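You operate a simulated robot arm through the tools that you are given. There is no shell and no other tool.

You are at the controls of a simulated two-armed robot. One attempt, no reset.

JOB
Take the yellow wedge and put it on the shelf under the short bench. Take the white flag from the window side of the island table and put it on the middle of the side bench. Take the cap off the tube on the window side of the island table and lay it down there. Take the white wedge and leave it on the small white table. Switch the pump switch on. Put the round dish from the door side of the island table on the right half of the long bench. Put the plunger from the door side of the island table on the black mat by the pump. Put the measuring jug on the door side of the island table away on the near end of the side bench. Do these in any order. Set down upright: yellow wedge, white wedge, plunger, measuring jug.

The check looks at the end state, three seconds after you hand in, the way a careful person would. Anything else that was tipped, shoved, dropped, spilled or broken makes it a failure. Lids that push on must go on centred and level and be pressed home; caps that screw on are set level and turned clockwise until they are tight.

ROBOT AND FRAMES
Two 7-joint arms with two-finger grippers on one trunk, on a base that drives. Base frame: it is fixed to the floor where the robot stands at the start and does not move with it; the origin is under the middle of the robot, x ahead of it, y to its left, z up. Lengths are in m, angles in degrees, forces in N, time in s.
The left shoulder is at the start at [0.05, 0.191, 1.092], the right one opposite. With the tool pointing down near the work surface each hand reaches from about 0.1 to 0.72 m from the robot's upright axis, wherever it stands, measured 20 degrees to its own side. Places, roughly: measuring jug [1.25, 0, 1]; middle of the side bench [2.9, 3.8, 0.9]; near end of the side bench [4, 3.4, 0.9]; plunger (6x6x9 cm) [1.4, 0.2, 1]; pump mat (25x15 cm) [1.9, 1.6, 0.9]; pump switch [2.1, 1.6, 1]; right half of the long bench [4.4, -1.2, 0.9]; round dish [1.75, 0.75, 1]; shelf under the short bench [0.4, -1.4, 0.3]; small white table [0.3, 2.5, 0.8]; tube (3x3x12 cm) [2.6, 0.7, 1]; white flag (6x3x3 cm) [2.5, 0.6, 0.9]; white wedge (11x6x12 cm) [2.6, 1.1, 0.9]; yellow wedge (11x6x12 cm) [2.1, 0, 0.9]. Payload 2.69 kg a hand.
The tool frame of a hand sits at the grasp point between the pads (the TCP): z along the fingers, y along the line on which they close. The tips reach 0.02 m beyond it. The gripper opens to 0.1 m. The gripper's body begins 0.063 m behind the TCP.
Orientation is told as [roll, pitch, yaw] about the base's x, y, z axes, in that order, counted from this pose: with the fingers straight down and closing along the base's y, the tool's x points along the base's -x, its y along +y and its z along -z.

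CONTROLS
- The arms move only by the tool servo_tool. It takes "left_targets", "right_targets" or both (then of equal length, played together; a hand with none holds still); each is a list of rows, each a list of 7 numbers: the shift along the tool's x, y, z in units of 100 mm (1.0 is 100 mm), then the turn, a rotation vector about the tool's x, y, z in units of 90 degrees (1.0 is 90 degrees), then the gripper command, from -1 (fully open) to 1 (shut), values between in proportion. In form: [[x, y, z, ax, ay, az, claw], ...]. A call has 1 to 20 rows; each row is the pose to reach, as a shift and turn from the pose commanded when the call began, along the tool's axes at that moment. A call with a number of a shift or a turn outside -1 to 1 is refused whole. Rows are played at 5 a second. More than 0.05 m and 8.6 degrees between two rows, or a gripper value outside its range, and nothing of the call is played. Where a pose cannot be reached the arm comes as near as it can. A force on the tool above 40 N (or 10 N above the force at the start of the call, whichever is more), or a blocked arm, ends the call early, and 0.2 s more pass. Each finger travels about 0.153 m/s and halts on what it meets, pressing with about 20 N; the grip force reading is that of the motor and also rises with nothing between the fingers. The clock runs only during rows and for 0.2 s after the last one: add rows that repeat a pose to give the fingers time. The reply holds the time, the measured pose of the TCP, the force on the tool along the base axes, the opening and the grip force, in the units named above and with some noise, with the torque about the TCP (base axes, N m) and any sound that the robot's microphone picked up.
- Cameras (640 x 400 px; columns grow to the right, rows downward): "scene" is now at [0.1335, 0.0089, 1.2841]; the picture's right is [0.09, -1.00, 0.00], its down [-0.35, -0.03, -0.94] and it looks along [0.93, 0.09, -0.35] (base axes); focal length 286 px, centre (320, 200). "left" rides on the left gripper at [0.07, 0.019, -0.099] in its tool frame; the picture's right is [-0.26, 0.97, 0.00], its down [-0.75, -0.20, -0.63] and it looks along [-0.61, -0.16, 0.78] (tool axes); focal length 230 px, centre (320, 200). "right" rides on the right gripper at [0.07, -0.019, -0.099] in its tool frame; the picture's right is [0.26, 0.97, 0.00], its down [-0.75, 0.20, -0.63] and it looks along [-0.61, 0.16, 0.78] (tool axes); focal length 230 px, centre (320, 200). There is no depth. A picture from a camera that has moved, and an enlarged one, comes with that camera's place and axes in the base frame and with its lens.
- camera(camera): a new picture of that camera. The clock stands still meanwhile.
- move_column(by): slides the trunk up (or, below 0, down) by that many m; the arms and the scene camera ride with it, the base frame stays. It gives what a move gives, with no picture.
- steer(legs): drives the robot by 1 to 6 legs, each [ahead, left, turn to the left] in m, m and degrees, along the robot's own axes; the way and the turn of a leg run together, so that a leg with both is an arc; at most 1.5 m and 180 degrees a leg. The arms and the cameras ride along, it lands a little off, and it stops where it bumps. It gives what a move gives.
- turn_head(pan, tilt): turns the head with the scene camera to pan (to the left, within 80 degrees either way) and tilt (down, from -29 to 69), counted from straight ahead of the robot. It gives what a move gives.
- inspect(camera, box): a new picture of the part [left, top, right, bottom] of that camera's present view, enlarged. The clock stands still meanwhile.
- hand_in(): hands the job in; it is judged then, once.

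Nothing tells you exact positions but the pictures and the camera data. Unless the task says otherwise, let go and move clear before handing in.

The tools are called after ">>>" as a command line: name --argument value ..., lists and objects as JSON in quotes. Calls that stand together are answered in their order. servo_tool: Moves the arms, as the interface text tells. Its arguments: {"type":"object","properties":{"left_targets":{"type":"array","items":{"type":"array","items":{"type":"number"}}},"right_targets":{"type":"array","items":{"type":"array","items":{"type":"number"}}}},"required":[]} The other tools are called the same way: move_column (by) slides the trunk up or down; steer (legs) drives the base; turn_head (pan, tilt) turns the head that bears the scene camera; camera (camera) takes a picture; inspect (camera, box) takes an enlarged picture of a part of a camera's view; hand_in () hands the job in.

At the start:

```text
time: 0.0
left_tcp_pos: [0.4209, 0.2084, 1.1524]
left_tcp_rot: [0.0, -0.1, -0.1]
left_wrist_force: [0.0, -0.7, 0.0]
left_moment: [0.02, -0.03, 0.01]
left_finger_gap: 0.1002
left_grip_force: 0.0
right_tcp_pos: [0.399, -0.198, 1.13]
right_tcp_rot: [-0.1, 0.0, -0.1]
right_wrist_force: [-0.2, 0.1, 0.0]
right_moment: [-0.02, 0.0, 0.0]
right_finger_gap: 0.1
right_grip_force: 0.1
trunk travel left (down, up): [-0.15, 0.173]
robot x, y, heading: [-0.0027, 0.0016, 0.2]
head pan, tilt: [5.3, 20.6]
```

scene: 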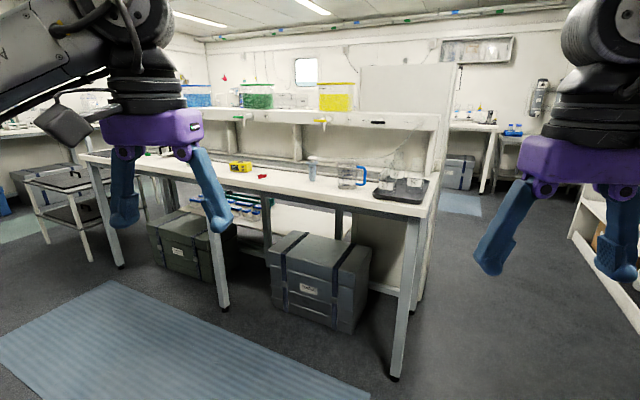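
right: 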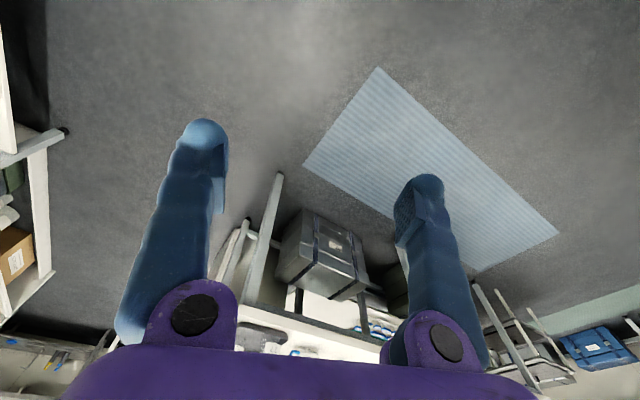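
left: 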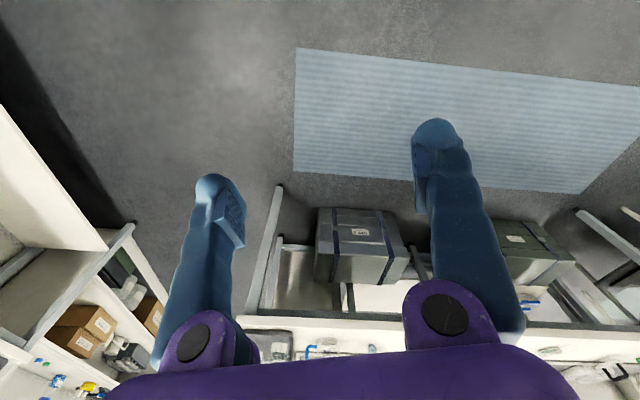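

I see the island table ahead, running obliquely, with jug, glassware tray and small items on its door side. I'll look closer at the scene before moving.

>>> inspect --camera "scene" --box '[200, 130, 450, 220]'

>>> inspect --camera "scene" --box '[60, 130, 280, 220]'

>>> turn_head --pan 50 --tilt 20

```text
2.56 times, centred on (325, 175) of scene
camera zoom: at [0.1335, 0.0089, 1.2841], right [0.09, -1.0, 0.0], down [-0.35, -0.03, -0.94], along [0.93, 0.09, -0.35], focal length 733 px, centre (307, 264)
```

zoom: 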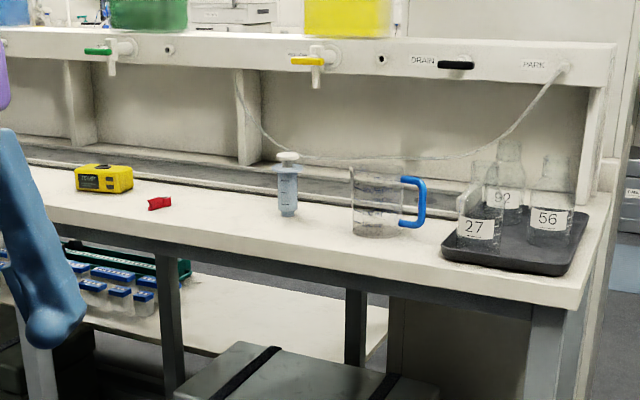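

```text
2.91 times, centred on (170, 175) of scene
camera zoom: at [0.1335, 0.0089, 1.2841], right [0.09, -1.0, 0.0], down [-0.35, -0.03, -0.94], along [0.93, 0.09, -0.35], focal length 833 px, centre (756, 273)
```

zoom: 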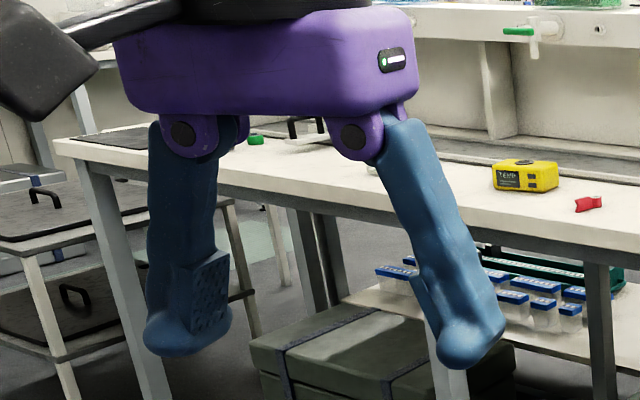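

```text
time: 1.1
left_tcp_pos: [0.4227, 0.209, 1.1517]
left_tcp_rot: [0.0, 0.0, 0.0]
left_wrist_force: [1.5, -0.1, -0.1]
left_moment: [-0.01, 0.01, 0.03]
left_finger_gap: 0.1
left_grip_force: 0.0
right_tcp_pos: [0.3989, -0.1969, 1.1292]
right_tcp_rot: [0.0, 0.0, 0.0]
right_wrist_force: [-0.3, -0.3, 1.2]
right_moment: [-0.01, 0.02, 0.03]
right_finger_gap: 0.1
right_grip_force: 0.0
trunk travel left (down, up): [-0.15, 0.173]
robot x, y, heading: [0.0052, 0.0012, 0.0]
head pan, tilt: [50.0, 20.0]
```

>>> camera --camera "scene"

>>> turn_head --pan -50 --tilt 25

>>> camera --camera "scene"

>>> turn_head --pan -15 --tilt 15

>>> camera --camera "scene"

```text
taken
camera scene: at [0.1007, 0.0716, 1.285], right [0.77, -0.64, 0.0], down [-0.22, -0.26, -0.94], along [0.6, 0.72, -0.34], focal length 286 px, centre (320, 200)
```

scene: 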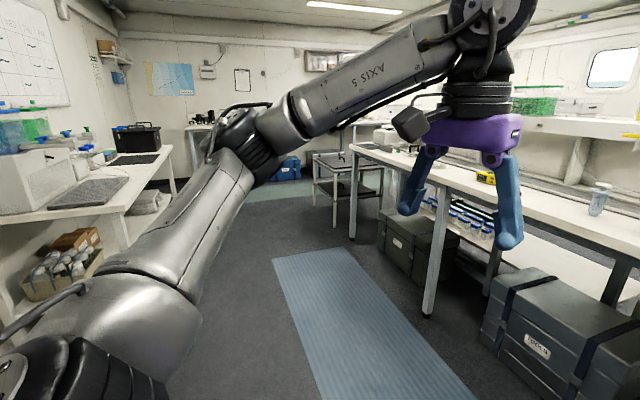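

```text
time: 2.9
left_tcp_pos: [0.4223, 0.2093, 1.1512]
left_tcp_rot: [0.0, 0.0, 0.1]
left_wrist_force: [-0.4, -1.0, -0.2]
left_moment: [-0.02, -0.01, -0.02]
left_finger_gap: 0.1
left_grip_force: 0.1
right_tcp_pos: [0.3979, -0.1968, 1.1309]
right_tcp_rot: [-0.1, -0.1, -0.1]
right_wrist_force: [0.5, -0.4, -0.1]
right_moment: [0.01, -0.03, 0.0]
right_finger_gap: 0.1
right_grip_force: 0.3
trunk travel left (down, up): [-0.15, 0.173]
robot x, y, heading: [-0.0007, 0.0014, -0.2]
head pan, tilt: [-50.0, 25.0]
```

```text
taken
camera scene: at [0.1001, -0.0702, 1.277], right [-0.77, -0.64, 0.0], down [-0.27, 0.32, -0.91], along [0.58, -0.69, -0.42], focal length 286 px, centre (320, 200)
```

scene: 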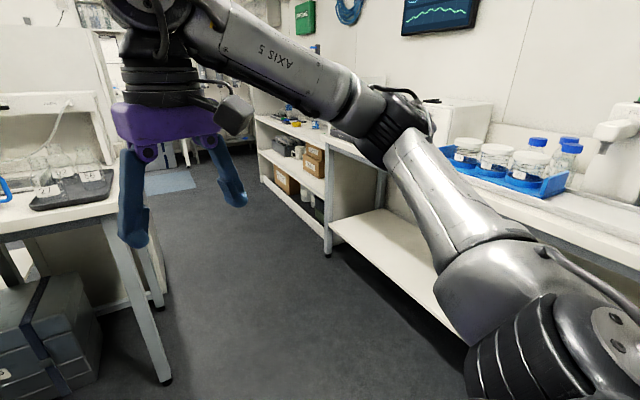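

```text
time: 3.9
left_tcp_pos: [0.4217, 0.2093, 1.1509]
left_tcp_rot: [0.1, 0.0, -0.1]
left_wrist_force: [-1.0, -0.2, -0.4]
left_moment: [0.01, -0.02, 0.01]
left_finger_gap: 0.0999
left_grip_force: 0.0
right_tcp_pos: [0.3989, -0.1982, 1.1308]
right_tcp_rot: [-0.1, 0.0, 0.0]
right_wrist_force: [-0.9, 0.2, 0.2]
right_moment: [-0.03, -0.03, -0.01]
right_finger_gap: 0.0998
right_grip_force: 0.1
trunk travel left (down, up): [-0.15, 0.173]
robot x, y, heading: [-0.0034, 0.0023, 0.1]
head pan, tilt: [-15.0, 15.0]
```

```text
taken
camera scene: at [0.131, -0.024, 1.2932], right [-0.26, -0.97, 0.0], down [-0.25, 0.07, -0.97], along [0.93, -0.25, -0.26], focal length 286 px, centre (320, 200)
```

scene: 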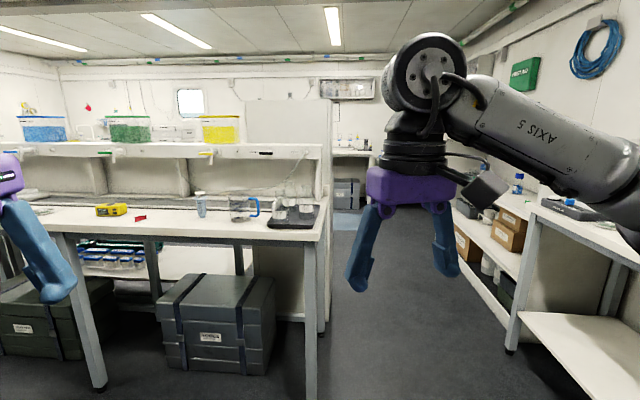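

The island table edge runs about 20° off my y axis; plunger and jug stand on its near (door) side. I'll turn to face the table squarely and move up to it near the plunger, then look down at it.

>>> steer --legs '[[0, 0, -20], [0.55, 0.5, 0]]'

>>> turn_head --pan 0 --tilt 35

>>> camera --camera "scene"

>>> camera --camera "left"

>>> camera --camera "right"

```text
time: 9.9
left_tcp_pos: [1.1559, 0.3386, 1.1514]
left_tcp_rot: [0.0, 0.0, -20.0]
left_wrist_force: [-0.3, 0.1, 0.8]
left_moment: [-0.01, 0.02, 0.04]
left_finger_gap: 0.0998
left_grip_force: 0.1
right_tcp_pos: [0.9938, -0.0358, 1.1311]
right_tcp_rot: [-0.1, 0.1, -20.0]
right_wrist_force: [-0.2, 0.5, -0.8]
right_moment: [0.03, 0.02, -0.02]
right_finger_gap: 0.0999
right_grip_force: 0.1
trunk travel left (down, up): [-0.15, 0.173]
robot x, y, heading: [0.6901, 0.2898, -20.1]
head pan, tilt: [-15.0, 15.0]
```

```text
time: 10.7
left_tcp_pos: [1.1565, 0.3378, 1.1506]
left_tcp_rot: [0.1, 0.0, -20.0]
left_wrist_force: [0.4, -0.3, 0.0]
left_moment: [-0.04, -0.01, -0.01]
left_finger_gap: 0.1002
left_grip_force: 0.0
right_tcp_pos: [0.9948, -0.0357, 1.131]
right_tcp_rot: [-0.1, 0.0, -20.1]
right_wrist_force: [1.1, 0.5, 0.3]
right_moment: [0.0, -0.02, 0.0]
right_finger_gap: 0.1
right_grip_force: 0.0
trunk travel left (down, up): [-0.15, 0.173]
robot x, y, heading: [0.6905, 0.2908, -20.3]
head pan, tilt: [0.0, 35.0]
```

```text
taken
camera scene: at [0.8094, 0.2429, 1.2613], right [-0.34, -0.94, 0.0], down [-0.54, 0.2, -0.82], along [0.77, -0.28, -0.57], focal length 286 px, centre (320, 200)
```

scene: 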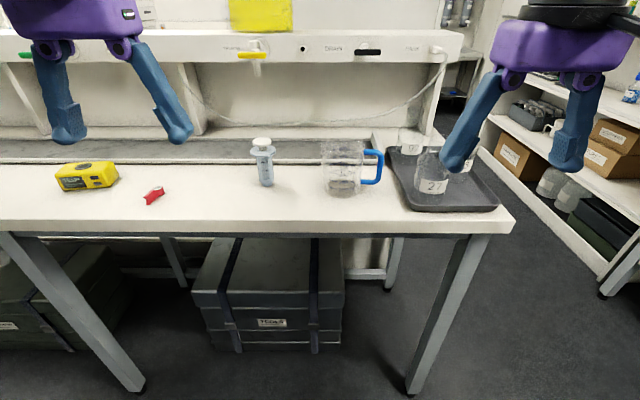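

```text
taken
camera left: at [1.0987, 0.379, 1.2508], right [0.57, 0.82, 0.0], down [0.64, -0.45, 0.63], along [0.52, -0.36, -0.78], focal length 230 px, centre (320, 200)
```

left: 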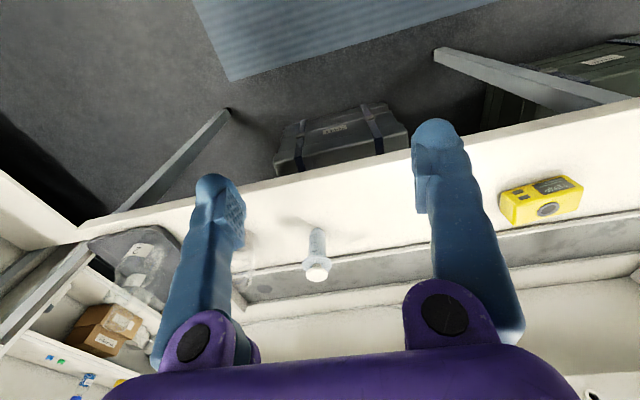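

```text
taken
camera right: at [0.9235, -0.0304, 1.2294], right [0.09, 1.0, 0.0], down [0.77, -0.07, 0.63], along [0.63, -0.06, -0.78], focal length 230 px, centre (320, 200)
```

right: 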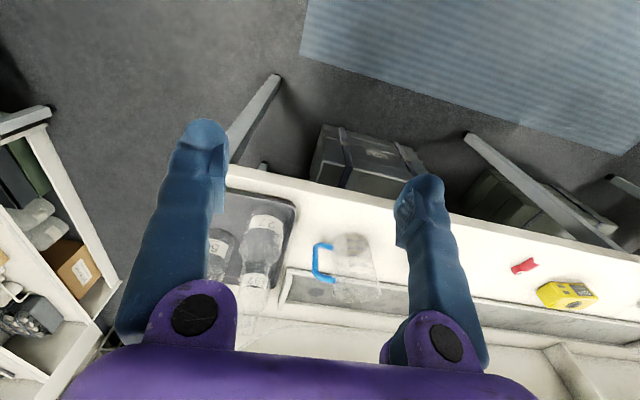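

The plunger, red clip, yellow timer, jug and bottle tray are all in view now. I'll enlarge the plunger and jug to get positions.

>>> inspect --camera "scene" --box '[220, 110, 400, 222]'

>>> inspect --camera "left" --box '[240, 160, 440, 300]'

>>> turn_head --pan 45 --tilt 25

>>> camera --camera "scene"

```text
3.56 times, centred on (310, 166) of scene
camera zoom: at [0.8094, 0.2429, 1.2613], right [-0.34, -0.94, 0.0], down [-0.54, 0.2, -0.82], along [0.77, -0.28, -0.57], focal length 1018 px, centre (356, 321)
```

zoom: 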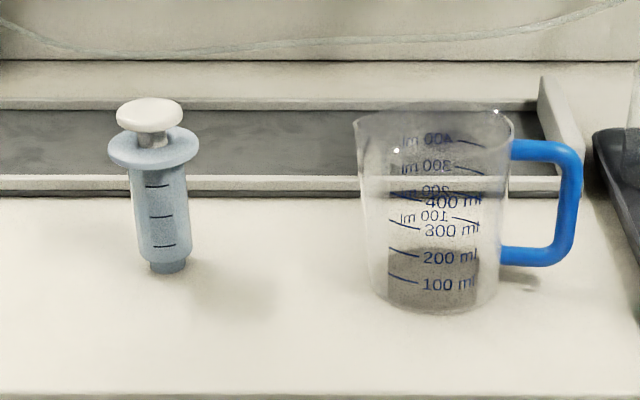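

```text
2.86 times, centred on (340, 230) of left
camera zoom: at [1.0987, 0.379, 1.2508], right [0.57, 0.82, 0.0], down [0.64, -0.45, 0.63], along [0.52, -0.36, -0.78], focal length 657 px, centre (263, 114)
```

zoom: 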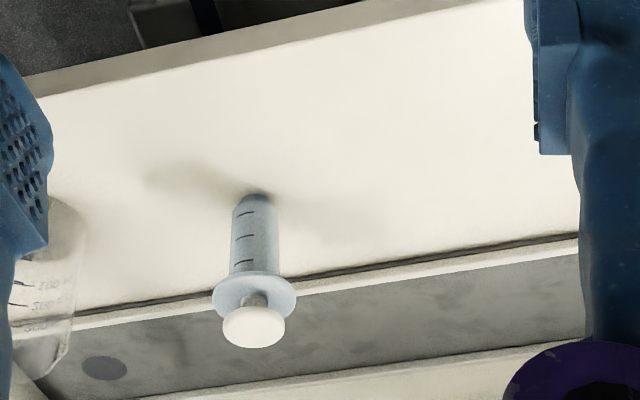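

```text
time: 11.9
left_tcp_pos: [1.1566, 0.3387, 1.1517]
left_tcp_rot: [0.0, 0.1, -20.0]
left_wrist_force: [-1.1, 0.5, -0.3]
left_moment: [-0.03, -0.01, -0.02]
left_finger_gap: 0.0999
left_grip_force: 0.0
right_tcp_pos: [0.9941, -0.0354, 1.1304]
right_tcp_rot: [0.1, 0.0, -20.1]
right_wrist_force: [0.3, 0.9, 0.1]
right_moment: [-0.01, -0.02, -0.02]
right_finger_gap: 0.1002
right_grip_force: 0.1
trunk travel left (down, up): [-0.15, 0.173]
robot x, y, heading: [0.6894, 0.284, -20.2]
head pan, tilt: [45.0, 25.0]
```

```text
taken
camera scene: at [0.8103, 0.3119, 1.2769], right [0.42, -0.91, 0.0], down [-0.38, -0.18, -0.91], along [0.82, 0.38, -0.42], focal length 286 px, centre (320, 200)
```

scene: 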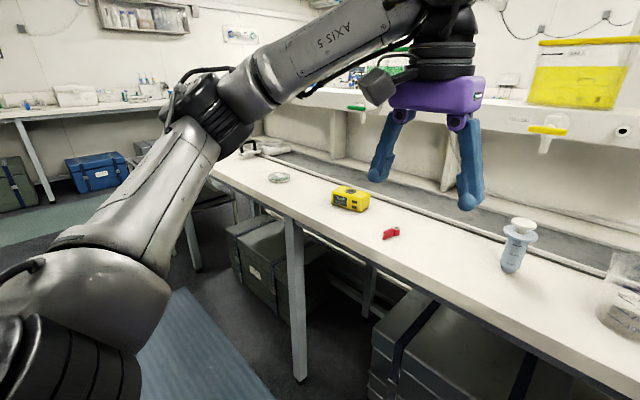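

The plunger's axis is at about (1.397, 0.165) with its flange near z 0.985; the jug stands to its right. I'll close in on the table a little.

>>> steer --legs '[[0.13, 0, 0]]'

>>> turn_head --pan 0 --tilt 45

>>> camera --camera "scene"

>>> camera --camera "right"

```text
time: 13.1
left_tcp_pos: [1.2792, 0.2937, 1.1504]
left_tcp_rot: [0.0, 0.0, -19.9]
left_wrist_force: [-0.5, -0.7, -0.1]
left_moment: [0.01, 0.06, -0.03]
left_finger_gap: 0.1
left_grip_force: 0.0
right_tcp_pos: [1.1172, -0.0804, 1.1307]
right_tcp_rot: [0.0, 0.0, -20.1]
right_wrist_force: [1.1, 0.0, -0.9]
right_moment: [0.01, 0.02, 0.01]
right_finger_gap: 0.0997
right_grip_force: 0.1
trunk travel left (down, up): [-0.15, 0.173]
robot x, y, heading: [0.8104, 0.2443, -20.1]
head pan, tilt: [45.0, 25.0]
```

```text
time: 14.3
left_tcp_pos: [1.2776, 0.2934, 1.1516]
left_tcp_rot: [0.0, 0.0, -19.9]
left_wrist_force: [1.2, 0.2, 0.7]
left_moment: [0.02, 0.01, 0.03]
left_finger_gap: 0.1
left_grip_force: 0.0
right_tcp_pos: [1.1157, -0.0807, 1.1319]
right_tcp_rot: [0.0, 0.1, -20.2]
right_wrist_force: [0.2, -1.5, 0.0]
right_moment: [-0.03, -0.01, -0.01]
right_finger_gap: 0.1001
right_grip_force: 0.0
trunk travel left (down, up): [-0.15, 0.173]
robot x, y, heading: [0.8097, 0.2442, -20.1]
head pan, tilt: [0.0, 45.0]
```

```text
taken
camera scene: at [0.9244, 0.2011, 1.2464], right [-0.34, -0.94, 0.0], down [-0.66, 0.24, -0.71], along [0.66, -0.24, -0.71], focal length 286 px, centre (320, 200)
```

scene: 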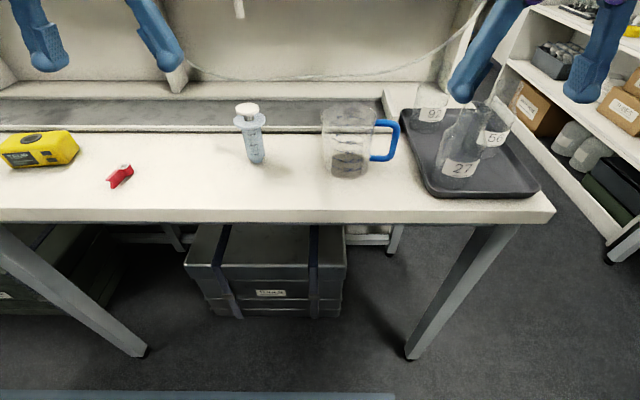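

```text
taken
camera right: at [1.0447, -0.0746, 1.2295], right [0.09, 1.0, 0.0], down [0.77, -0.07, 0.63], along [0.63, -0.06, -0.78], focal length 230 px, centre (320, 200)
```

right: 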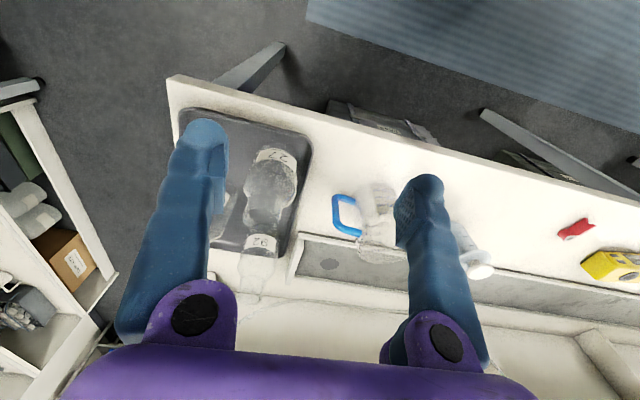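

I'm at a good working distance. Next I move the left hand over the plunger, still high, and check with the hand camera.

>>> servo_tool --left_targets '[[-0.4, -0.3, 0, 0, 0, 0, -1], [-0.7, -0.6, 0, 0, 0, 0, -1], [-1.0, -0.81, 0, 0, 0, 0, -1], [-1.0, -0.81, 0.3, 0, 0, 0, -1]]'

>>> camera --camera "left"

>>> camera --camera "scene"

```text
time: 15.3
left_tcp_pos: [1.3446, 0.1827, 1.1228]
left_tcp_rot: [-0.2, 0.0, -20.1]
left_wrist_force: [-0.2, 0.6, -0.1]
left_moment: [-0.01, -0.02, -0.02]
left_finger_gap: 0.1001
left_grip_force: 0.2
right_tcp_pos: [1.1171, -0.0801, 1.1302]
right_tcp_rot: [-0.1, 0.0, -20.0]
right_wrist_force: [-0.5, 0.3, 0.1]
right_moment: [-0.04, 0.04, -0.02]
right_finger_gap: 0.0999
right_grip_force: 0.1
trunk travel left (down, up): [-0.15, 0.173]
robot x, y, heading: [0.8067, 0.242, -19.8]
head pan, tilt: [0.0, 45.0]
```

```text
taken
camera left: at [1.2862, 0.2234, 1.2226], right [0.57, 0.82, 0.0], down [0.64, -0.44, 0.63], along [0.52, -0.36, -0.78], focal length 230 px, centre (320, 200)
```

left: 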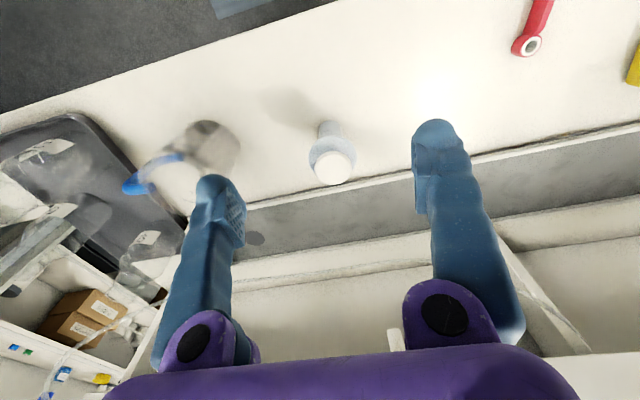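

```text
taken
camera scene: at [0.9249, 0.2016, 1.2464], right [-0.34, -0.94, 0.0], down [-0.66, 0.24, -0.71], along [0.66, -0.24, -0.71], focal length 286 px, centre (320, 200)
```

scene: 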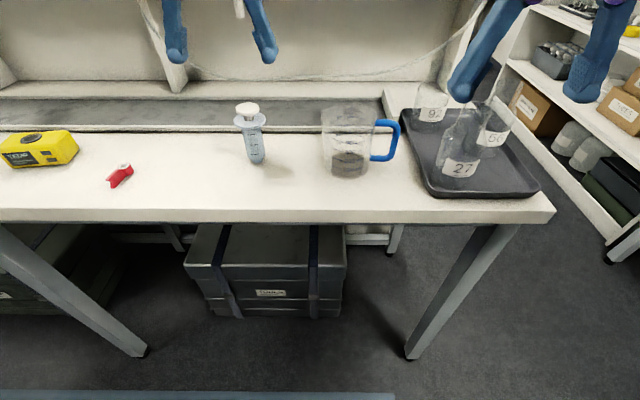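

The plunger sits centred between the fingers in e, about 5.6 cm further forward. I'll move over it and descend partway.

>>> servo_tool --left_targets '[[-0.4, -0.01, 0, 0, 0, 0, -1], [-0.56, -0.015, 0.2, 0, 0, 0, -1], [-0.56, -0.015, 0.6, 0, 0, 0, -1], [-0.56, -0.015, 0.95, 0, 0, 0, -1], [-0.56, -0.015, 1.0, 0, 0, 0, -1]]'

>>> camera --camera "left"

>>> inspect --camera "scene" --box '[160, 60, 400, 210]'

```text
time: 16.5
left_tcp_pos: [1.3958, 0.1624, 1.023]
left_tcp_rot: [0.0, -0.1, -20.1]
left_wrist_force: [-0.1, -0.1, -0.6]
left_moment: [0.01, 0.0, -0.01]
left_finger_gap: 0.1
left_grip_force: 0.0
right_tcp_pos: [1.1159, -0.0799, 1.1299]
right_tcp_rot: [0.0, -0.1, -20.2]
right_wrist_force: [0.5, -0.5, 0.6]
right_moment: [0.0, -0.03, -0.02]
right_finger_gap: 0.1001
right_grip_force: 0.1
trunk travel left (down, up): [-0.15, 0.173]
robot x, y, heading: [0.8118, 0.2428, -20.4]
head pan, tilt: [0.0, 45.0]
```

```text
taken
camera left: at [1.3377, 0.2034, 1.1217], right [0.57, 0.82, 0.0], down [0.64, -0.45, 0.63], along [0.52, -0.36, -0.78], focal length 230 px, centre (320, 200)
```

left: 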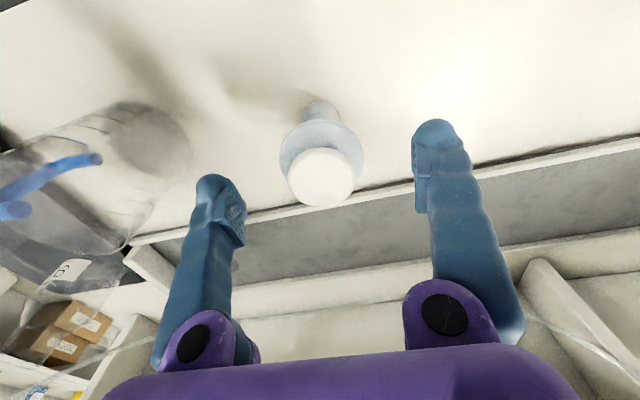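

```text
2.67 times, centred on (280, 135) of scene
camera zoom: at [0.9243, 0.2009, 1.2464], right [-0.34, -0.94, 0.0], down [-0.66, 0.24, -0.71], along [0.66, -0.24, -0.71], focal length 763 px, centre (427, 373)
```

zoom: 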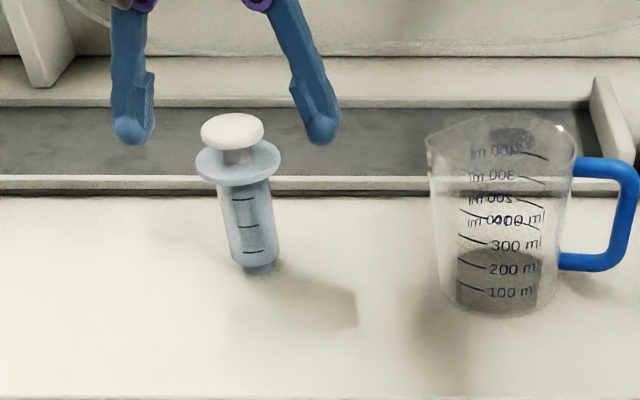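

The plunger is centred under the left gripper. Now I lower so the pads are level with the flange and close.

>>> servo_tool --left_targets '[[0, 0.03, 0.25, 0, 0, 0, -1], [0, 0.03, 0.44, 0, 0, 0, -1], [0, 0.03, 0.44, 0, 0, 0, -0.2], [0, 0.03, 0.44, 0, 0, 0, 1], [0, 0.03, 0.44, 0, 0, 0, 1], [0, 0.03, 0.44, 0, 0, 0, 1], [0, 0.03, 0.44, 0, 0, 0, 1]]'

>>> camera --camera "left"

>>> inspect --camera "scene" --box '[160, 60, 400, 210]'

```text
time: 18.1
left_tcp_pos: [1.3972, 0.1661, 0.9761]
left_tcp_rot: [0.0, 0.0, -20.0]
left_wrist_force: [0.0, -0.1, 0.6]
left_moment: [0.01, -0.01, 0.02]
left_finger_gap: 0.0509
left_grip_force: 20.1
right_tcp_pos: [1.1164, -0.0806, 1.1313]
right_tcp_rot: [-0.1, 0.0, -20.1]
right_wrist_force: [-0.1, -0.1, -0.7]
right_moment: [0.02, -0.03, 0.0]
right_finger_gap: 0.1001
right_grip_force: 0.0
trunk travel left (down, up): [-0.15, 0.173]
robot x, y, heading: [0.8098, 0.2437, -20.1]
head pan, tilt: [0.0, 45.0]
```

```text
taken
camera left: at [1.3395, 0.2067, 1.0763], right [0.57, 0.82, 0.0], down [0.64, -0.45, 0.63], along [0.52, -0.36, -0.78], focal length 230 px, centre (320, 200)
```

left: 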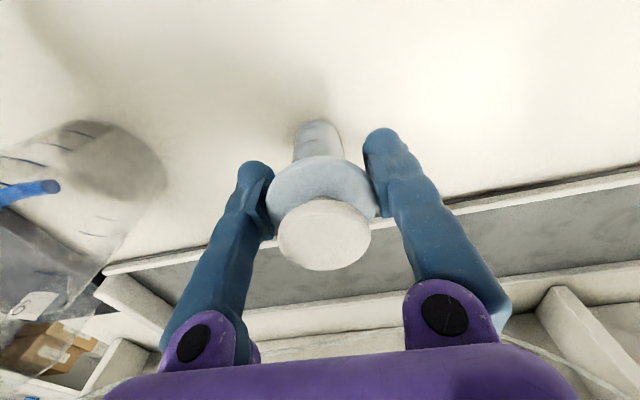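

```text
2.67 times, centred on (280, 135) of scene
camera zoom: at [0.9244, 0.201, 1.2464], right [-0.34, -0.94, 0.0], down [-0.66, 0.24, -0.71], along [0.66, -0.24, -0.71], focal length 763 px, centre (427, 373)
```

zoom: 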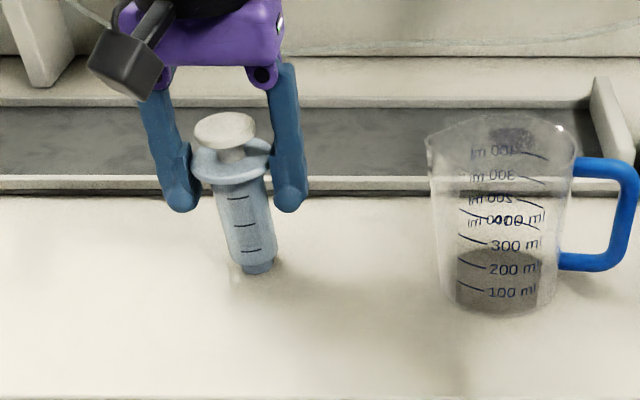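

The flange is gripped (gap 5.1 cm, 20 N). I'll lift and check that it hangs upright.

>>> servo_tool --left_targets '[[0, 0, -0.15, 0, 0, 0, 1], [0, 0, -0.4, 0, 0, 0, 1], [0, 0, -0.7, 0, 0, 0, 1], [0, 0, -1.0, 0, 0, 0, 1], [0, 0, -1.0, 0, 0, 0, 1]]'

>>> camera --camera "left"

>>> inspect --camera "scene" --box '[160, 0, 400, 150]'

```text
time: 19.3
left_tcp_pos: [1.3957, 0.1635, 1.0768]
left_tcp_rot: [-0.1, 0.0, -20.2]
left_wrist_force: [-0.3, -0.1, -0.6]
left_moment: [-0.01, 0.01, -0.04]
left_finger_gap: 0.0511
left_grip_force: 20.1
right_tcp_pos: [1.1165, -0.0797, 1.131]
right_tcp_rot: [0.0, -0.1, -20.2]
right_wrist_force: [-0.1, 0.2, -1.0]
right_moment: [0.0, -0.01, -0.01]
right_finger_gap: 0.0998
right_grip_force: 0.0
trunk travel left (down, up): [-0.15, 0.173]
robot x, y, heading: [0.808, 0.2449, -19.9]
head pan, tilt: [0.0, 45.0]
```

```text
taken
camera left: at [1.3389, 0.206, 1.1765], right [0.57, 0.82, 0.0], down [0.64, -0.45, 0.63], along [0.52, -0.36, -0.78], focal length 230 px, centre (320, 200)
```

left: 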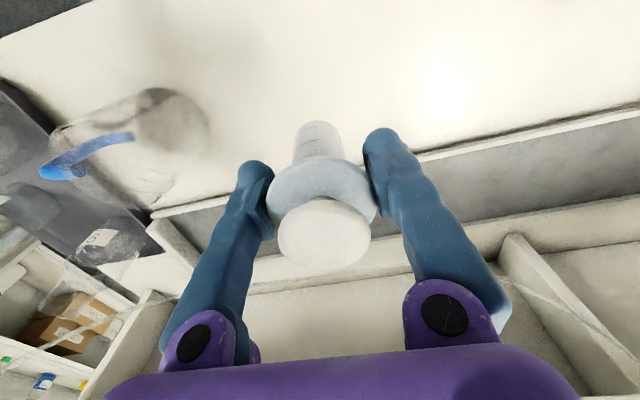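

```text
2.67 times, centred on (280, 75) of scene
camera zoom: at [0.9246, 0.2011, 1.2463], right [-0.34, -0.94, 0.0], down [-0.66, 0.24, -0.71], along [0.66, -0.24, -0.71], focal length 763 px, centre (427, 533)
```

zoom: 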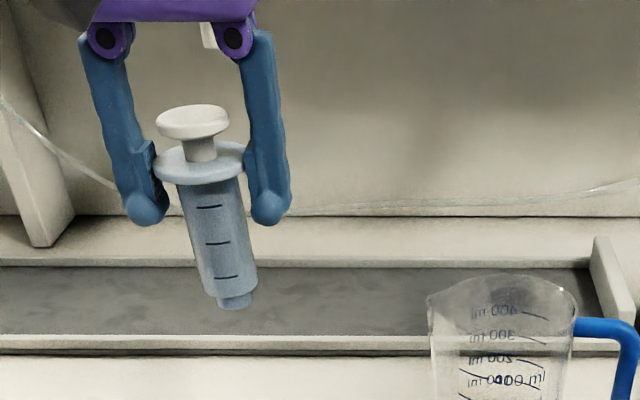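

The plunger is held upright by its flange. I'll lift a bit more and slide the robot left along the table toward the dish and pump.

>>> servo_tool --left_targets '[[0.2, 0, -0.3, 0, 0, 0, 1], [0.4, 0, -0.5, 0, 0, 0, 1], [0.4, 0, -0.5, 0, 0, 0, 1]]'

>>> steer --legs '[[0, 0.75, 0]]'

>>> turn_head --pan 15 --tilt 35

>>> camera --camera "scene"

>>> camera --camera "left"

```text
time: 20.1
left_tcp_pos: [1.3589, 0.179, 1.1267]
left_tcp_rot: [-0.1, 0.0, -20.0]
left_wrist_force: [-0.3, -0.5, 0.5]
left_moment: [-0.01, 0.0, -0.02]
left_finger_gap: 0.051
left_grip_force: 20.1
right_tcp_pos: [1.1162, -0.0798, 1.1304]
right_tcp_rot: [0.0, 0.0, -20.1]
right_wrist_force: [-0.4, -1.3, 0.4]
right_moment: [0.01, 0.0, -0.02]
right_finger_gap: 0.1
right_grip_force: 0.0
trunk travel left (down, up): [-0.15, 0.173]
robot x, y, heading: [0.8075, 0.2432, -19.8]
head pan, tilt: [0.0, 45.0]
```

```text
time: 27.1
left_tcp_pos: [1.6179, 0.882, 1.1271]
left_tcp_rot: [0.0, 0.0, -20.4]
left_wrist_force: [-0.9, -0.3, -0.4]
left_moment: [0.02, 0.03, 0.01]
left_finger_gap: 0.0509
left_grip_force: 20.3
right_tcp_pos: [1.3746, 0.6246, 1.1305]
right_tcp_rot: [0.0, 0.1, -20.4]
right_wrist_force: [-0.9, 0.1, 0.0]
right_moment: [-0.01, -0.02, 0.03]
right_finger_gap: 0.1
right_grip_force: 0.2
trunk travel left (down, up): [-0.15, 0.173]
robot x, y, heading: [1.0749, 0.9498, -20.4]
head pan, tilt: [0.0, 45.0]
```

```text
time: 27.9
left_tcp_pos: [1.6199, 0.8821, 1.1275]
left_tcp_rot: [0.1, -0.1, -20.4]
left_wrist_force: [1.0, 0.4, -0.5]
left_moment: [-0.02, -0.01, 0.01]
left_finger_gap: 0.0511
left_grip_force: 20.4
right_tcp_pos: [1.3737, 0.6246, 1.1312]
right_tcp_rot: [0.0, 0.1, -20.3]
right_wrist_force: [0.8, 0.3, 0.3]
right_moment: [-0.04, -0.01, -0.03]
right_finger_gap: 0.1
right_grip_force: 0.1
trunk travel left (down, up): [-0.15, 0.173]
robot x, y, heading: [1.0705, 0.9485, -20.5]
head pan, tilt: [15.0, 35.0]
```

```text
taken
camera scene: at [1.1958, 0.9264, 1.2611], right [-0.09, -1.0, 0.0], down [-0.57, 0.05, -0.82], along [0.82, -0.08, -0.57], focal length 286 px, centre (320, 200)
```

scene: 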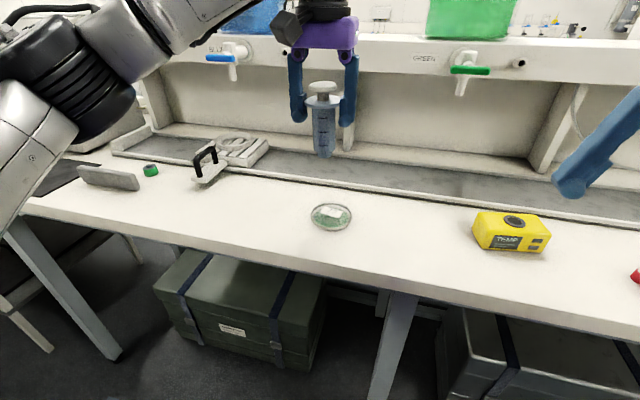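

```text
taken
camera left: at [1.5614, 0.9232, 1.2266], right [0.58, 0.82, 0.0], down [0.63, -0.45, 0.63], along [0.51, -0.36, -0.78], focal length 230 px, centre (320, 200)
```

left: 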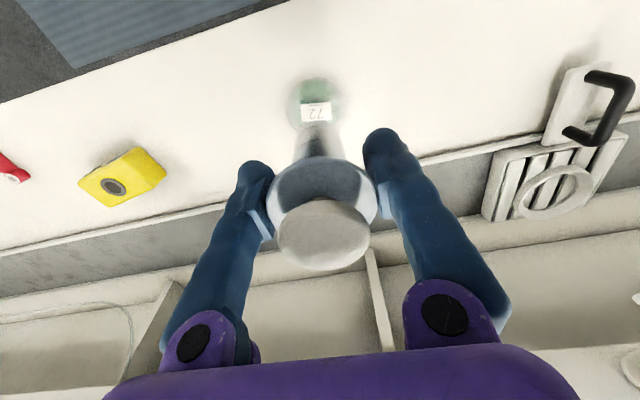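

The petri dish is at about (1.645, 0.863). The pump area is further left; I'll look there first.

>>> turn_head --pan 50 --tilt 22

>>> camera --camera "scene"

>>> turn_head --pan 75 --tilt 25

>>> camera --camera "scene"

```text
time: 28.9
left_tcp_pos: [1.6192, 0.8827, 1.1261]
left_tcp_rot: [0.0, 0.0, -20.3]
left_wrist_force: [0.5, 0.9, -0.7]
left_moment: [-0.01, -0.02, -0.01]
left_finger_gap: 0.0509
left_grip_force: 20.4
right_tcp_pos: [1.3746, 0.6228, 1.1303]
right_tcp_rot: [0.0, 0.0, -20.4]
right_wrist_force: [0.9, -0.4, -0.7]
right_moment: [0.01, -0.01, 0.02]
right_finger_gap: 0.1003
right_grip_force: 0.0
trunk travel left (down, up): [-0.15, 0.173]
robot x, y, heading: [1.0715, 0.9475, -20.5]
head pan, tilt: [50.0, 22.0]
```

```text
taken
camera scene: at [1.1889, 0.9805, 1.2818], right [0.49, -0.87, 0.0], down [-0.33, -0.18, -0.93], along [0.81, 0.46, -0.37], focal length 286 px, centre (320, 200)
```

scene: 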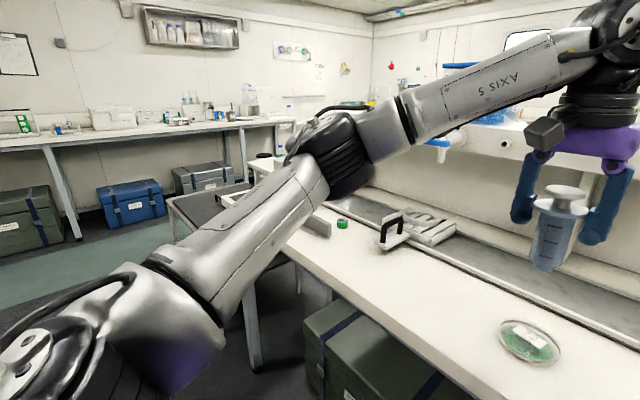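

```text
time: 29.8
left_tcp_pos: [1.6183, 0.8822, 1.1262]
left_tcp_rot: [0.0, 0.1, -20.4]
left_wrist_force: [1.0, -0.5, -0.4]
left_moment: [0.02, -0.02, -0.01]
left_finger_gap: 0.0513
left_grip_force: 20.2
right_tcp_pos: [1.3747, 0.6241, 1.1294]
right_tcp_rot: [0.0, 0.1, -20.3]
right_wrist_force: [-0.2, -0.3, 0.2]
right_moment: [-0.02, 0.03, 0.0]
right_finger_gap: 0.1
right_grip_force: 0.1
trunk travel left (down, up): [-0.15, 0.173]
robot x, y, heading: [1.0671, 0.9477, -20.4]
head pan, tilt: [75.0, 25.0]
```

```text
taken
camera scene: at [1.1615, 1.0098, 1.277], right [0.81, -0.58, 0.0], down [-0.24, -0.34, -0.91], along [0.53, 0.74, -0.42], focal length 286 px, centre (320, 200)
```

scene: 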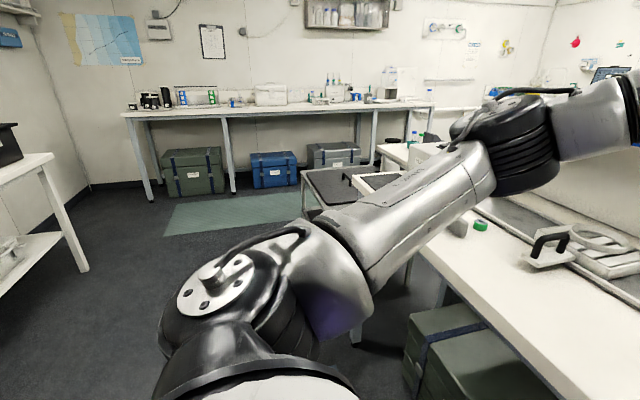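

The pump corner lies behind my left arm. I'll slide 0.55 m further left and look down at it.

>>> steer --legs '[[0, 0.55, 0.5]]'

>>> turn_head --pan 15 --tilt 35

>>> camera --camera "scene"

>>> camera --camera "left"

```text
time: 35.0
left_tcp_pos: [1.8055, 1.3977, 1.1277]
left_tcp_rot: [-0.1, 0.0, -19.8]
left_wrist_force: [0.5, 0.3, -1.1]
left_moment: [0.0, 0.0, 0.02]
left_finger_gap: 0.0511
left_grip_force: 20.1
right_tcp_pos: [1.5637, 1.1365, 1.1305]
right_tcp_rot: [0.0, 0.0, -19.8]
right_wrist_force: [0.3, 0.2, 0.2]
right_moment: [0.0, -0.01, 0.04]
right_finger_gap: 0.1
right_grip_force: 0.0
trunk travel left (down, up): [-0.15, 0.173]
robot x, y, heading: [1.2534, 1.4574, -20.1]
head pan, tilt: [75.0, 25.0]
```

```text
time: 36.3
left_tcp_pos: [1.8051, 1.3962, 1.1267]
left_tcp_rot: [0.0, 0.0, -19.8]
left_wrist_force: [1.0, 1.0, -0.6]
left_moment: [0.04, 0.0, -0.01]
left_finger_gap: 0.0507
left_grip_force: 19.9
right_tcp_pos: [1.5647, 1.1366, 1.1303]
right_tcp_rot: [-0.1, 0.0, -19.8]
right_wrist_force: [0.5, -0.6, 0.0]
right_moment: [-0.01, 0.01, 0.0]
right_finger_gap: 0.1001
right_grip_force: 0.0
trunk travel left (down, up): [-0.15, 0.173]
robot x, y, heading: [1.2566, 1.4582, -19.9]
head pan, tilt: [15.0, 35.0]
```

```text
taken
camera scene: at [1.3825, 1.4374, 1.2612], right [-0.08, -1.0, 0.0], down [-0.57, 0.05, -0.82], along [0.82, -0.07, -0.57], focal length 286 px, centre (320, 200)
```

scene: 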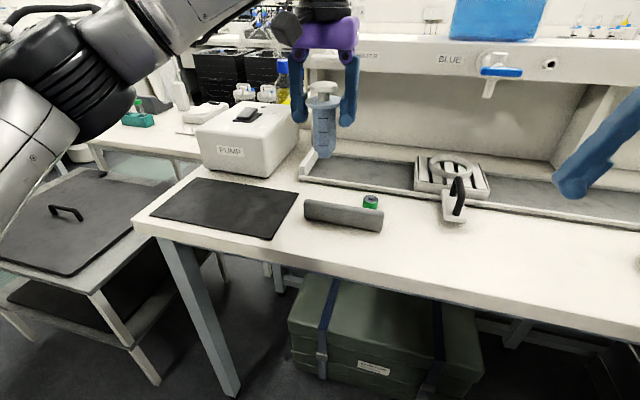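

```text
taken
camera left: at [1.7481, 1.4377, 1.2267], right [0.57, 0.82, 0.0], down [0.64, -0.44, 0.63], along [0.52, -0.36, -0.78], focal length 230 px, centre (320, 200)
```

left: 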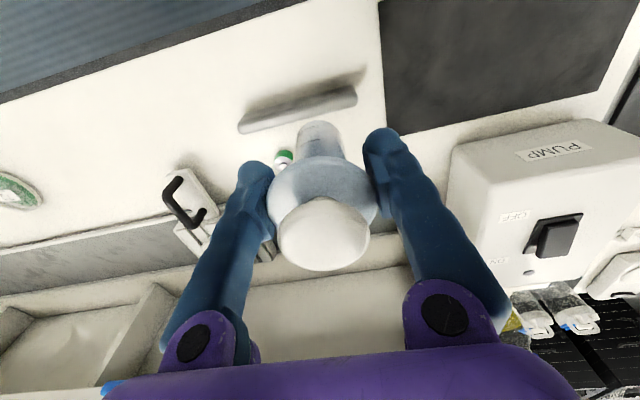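

I can see the mat (centre about 1.899, 1.594), and the pump with its rocker switch at about (2.109, 1.560, 1.024). I'll zoom in on the switch.

>>> inspect --camera "left" --box '[460, 130, 620, 290]'

>>> inspect --camera "scene" --box '[190, 80, 310, 180]'

>>> inspect --camera "scene" --box '[120, 150, 420, 300]'

```text
2.50 times, centred on (540, 210) of left
camera zoom: at [1.7481, 1.4377, 1.2267], right [0.57, 0.82, 0.0], down [0.64, -0.44, 0.63], along [0.52, -0.36, -0.78], focal length 575 px, centre (-230, 175)
```

zoom: 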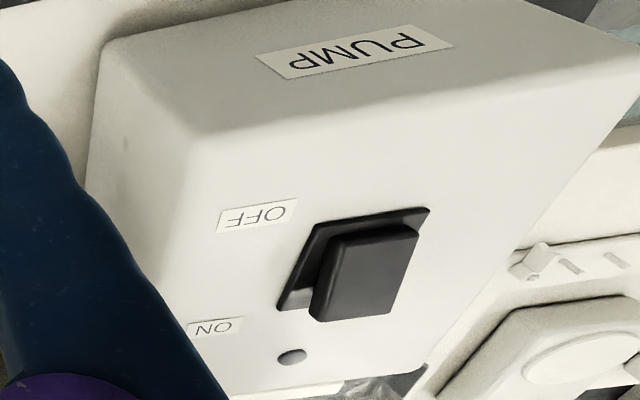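

```text
4.00 times, centred on (250, 130) of scene
camera zoom: at [1.3825, 1.4374, 1.2612], right [-0.08, -1.0, 0.0], down [-0.57, 0.05, -0.82], along [0.82, -0.07, -0.57], focal length 1145 px, centre (600, 480)
```

zoom: 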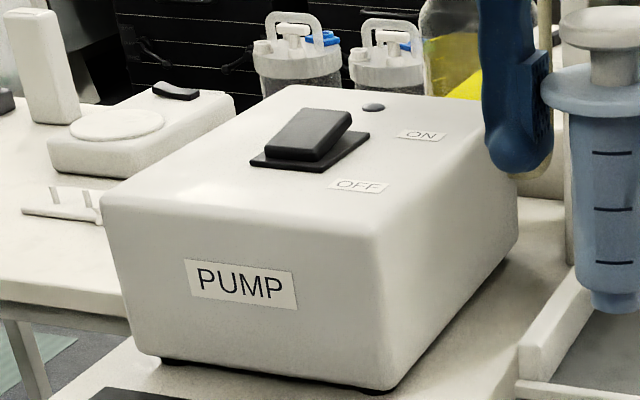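

```text
2.13 times, centred on (270, 225) of scene
camera zoom: at [1.3825, 1.4374, 1.2612], right [-0.08, -1.0, 0.0], down [-0.57, 0.05, -0.82], along [0.82, -0.07, -0.57], focal length 611 px, centre (427, 147)
```

zoom: 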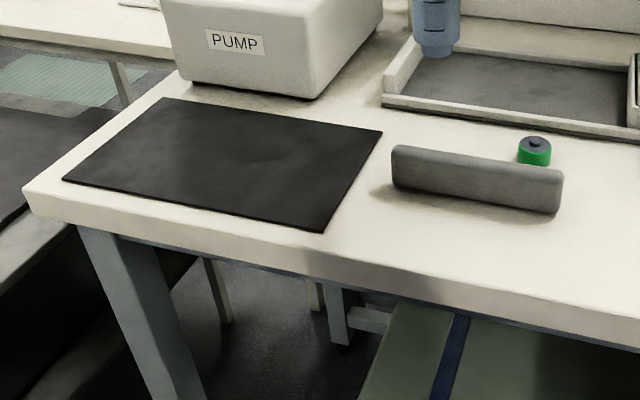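

The rocker's near (OFF) end is pressed down, so I must press the far (ON) end later. First I slide left and a little ahead to set the plunger on the mat.

>>> steer --legs '[[0.06, 0.13, 0]]'

>>> camera --camera "left"

>>> camera --camera "scene"

```text
time: 38.1
left_tcp_pos: [1.9043, 1.4962, 1.1266]
left_tcp_rot: [0.1, 0.1, -19.8]
left_wrist_force: [0.0, -0.1, -1.0]
left_moment: [-0.02, 0.01, -0.01]
left_finger_gap: 0.0509
left_grip_force: 20.4
right_tcp_pos: [1.6628, 1.2355, 1.1307]
right_tcp_rot: [0.0, 0.1, -19.9]
right_wrist_force: [-0.9, 0.3, 0.9]
right_moment: [0.0, 0.0, -0.01]
right_finger_gap: 0.1
right_grip_force: 0.1
trunk travel left (down, up): [-0.15, 0.173]
robot x, y, heading: [1.3511, 1.5552, -19.5]
head pan, tilt: [15.0, 35.0]
```

```text
taken
camera left: at [1.8463, 1.5371, 1.2265], right [0.57, 0.82, 0.0], down [0.64, -0.44, 0.63], along [0.52, -0.36, -0.78], focal length 230 px, centre (320, 200)
```

left: 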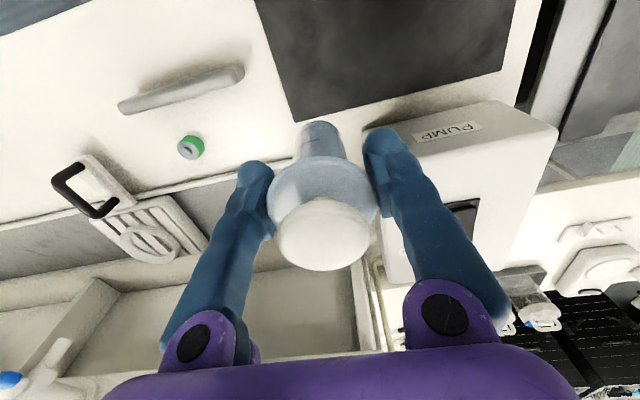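

```text
taken
camera scene: at [1.4808, 1.5366, 1.2612], right [-0.08, -1.0, 0.0], down [-0.57, 0.05, -0.82], along [0.82, -0.07, -0.57], focal length 286 px, centre (320, 200)
```

scene: 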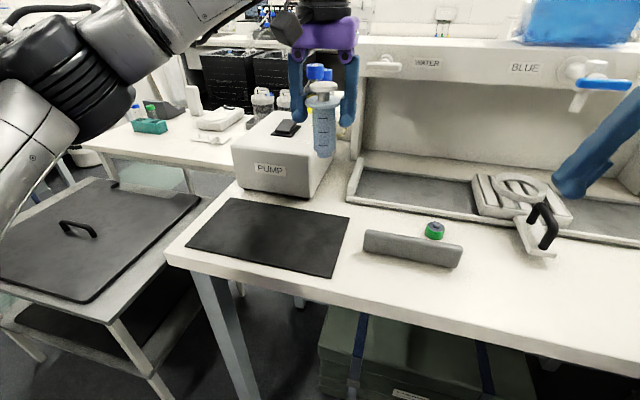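

Now moving the plunger over the mat centre and lowering most of the way.

>>> servo_tool --left_targets '[[0.2, 0.4, 0, 0, 0, 0, 1], [0.366, 0.8, 0, 0, 0, 0, 1], [0.366, 0.897, 0.3, 0, 0, 0, 1], [0.366, 0.897, 0.65, 0, 0, 0, 1], [0.366, 0.897, 1.0, 0, 0, 0, 1], [0.366, 0.897, 1.0, 0, 0, 0, 1]]'

>>> inspect --camera "scene" --box '[160, 60, 400, 300]'

```text
time: 39.5
left_tcp_pos: [1.9023, 1.5917, 1.0278]
left_tcp_rot: [0.0, 0.0, -19.7]
left_wrist_force: [0.2, 0.5, -0.8]
left_moment: [0.0, -0.02, -0.04]
left_finger_gap: 0.0512
left_grip_force: 20.2
right_tcp_pos: [1.6617, 1.2363, 1.1308]
right_tcp_rot: [0.0, -0.1, -19.8]
right_wrist_force: [-0.1, -0.5, 0.2]
right_moment: [0.02, 0.01, -0.03]
right_finger_gap: 0.1001
right_grip_force: 0.1
trunk travel left (down, up): [-0.15, 0.173]
robot x, y, heading: [1.3569, 1.5567, -19.7]
head pan, tilt: [15.0, 35.0]
```

```text
1.67 times, centred on (280, 180) of scene
camera zoom: at [1.4803, 1.5363, 1.2612], right [-0.08, -1.0, 0.0], down [-0.57, 0.05, -0.82], along [0.82, -0.07, -0.57], focal length 477 px, centre (387, 233)
```

zoom: 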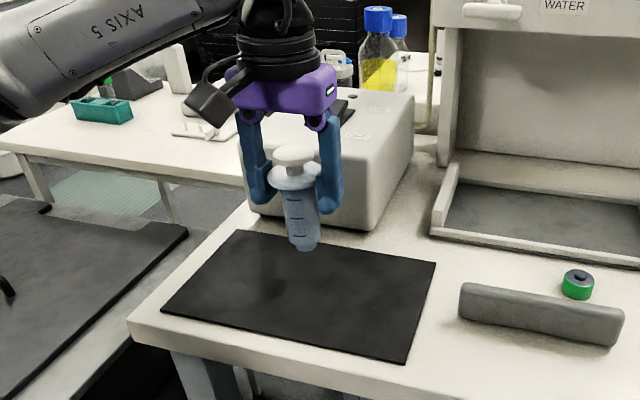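

Lowering onto the mat gently.

>>> servo_tool --left_targets '[[0, 0, 0.2, 0, 0, 0, 1], [0, 0, 0.35, 0, 0, 0, 1], [0, 0, 0.42, 0, 0, 0, 1], [0, 0, 0.45, 0, 0, 0, 1], [0, 0, 0.45, 0, 0, 0, 1]]'

>>> inspect --camera "scene" --box '[200, 100, 360, 260]'

```text
time: 40.7
left_tcp_pos: [1.9004, 1.5919, 0.9816]
left_tcp_rot: [0.0, 0.0, -19.7]
left_wrist_force: [0.1, -0.9, -0.4]
left_moment: [-0.01, -0.01, 0.01]
left_finger_gap: 0.0509
left_grip_force: 20.0
right_tcp_pos: [1.6619, 1.2363, 1.1309]
right_tcp_rot: [0.0, 0.0, -19.7]
right_wrist_force: [0.4, -0.2, 0.0]
right_moment: [0.01, 0.01, -0.01]
right_finger_gap: 0.1001
right_grip_force: 0.0
trunk travel left (down, up): [-0.15, 0.173]
robot x, y, heading: [1.3507, 1.5573, -20.0]
head pan, tilt: [15.0, 35.0]
```

```text
2.50 times, centred on (280, 180) of scene
camera zoom: at [1.4805, 1.5363, 1.2612], right [-0.08, -1.0, 0.0], down [-0.57, 0.05, -0.82], along [0.82, -0.07, -0.57], focal length 716 px, centre (420, 250)
```

zoom: 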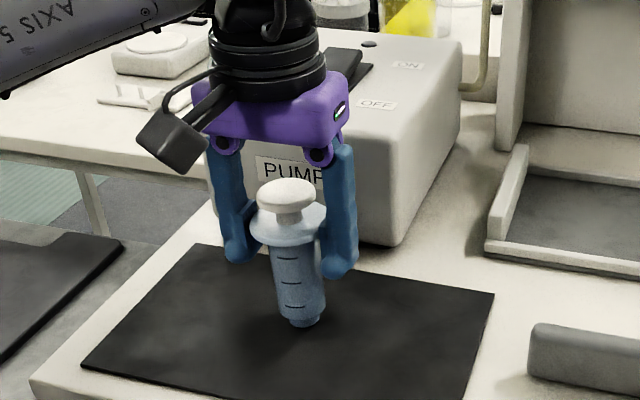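

Very close; lowering a few more millimetres to feel contact.

>>> servo_tool --left_targets '[[0, 0, 0.015, 0, 0, 0, 1], [0, 0, 0.03, 0, 0, 0, 1], [0, 0, 0.03, 0, 0, 0, 1]]'

```text
time: 41.5
left_tcp_pos: [1.9, 1.5941, 0.9807]
left_tcp_rot: [-0.1, -0.3, -19.8]
left_wrist_force: [-0.3, 1.5, 6.8]
left_moment: [0.11, -0.07, 0.01]
left_finger_gap: 0.0509
left_grip_force: 19.9
right_tcp_pos: [1.6619, 1.2357, 1.132]
right_tcp_rot: [-0.1, -0.1, -19.8]
right_wrist_force: [1.0, 0.5, -0.1]
right_moment: [-0.04, -0.01, 0.0]
right_finger_gap: 0.1
right_grip_force: 0.0
trunk travel left (down, up): [-0.15, 0.173]
robot x, y, heading: [1.355, 1.5597, -19.9]
head pan, tilt: [15.0, 35.0]
```

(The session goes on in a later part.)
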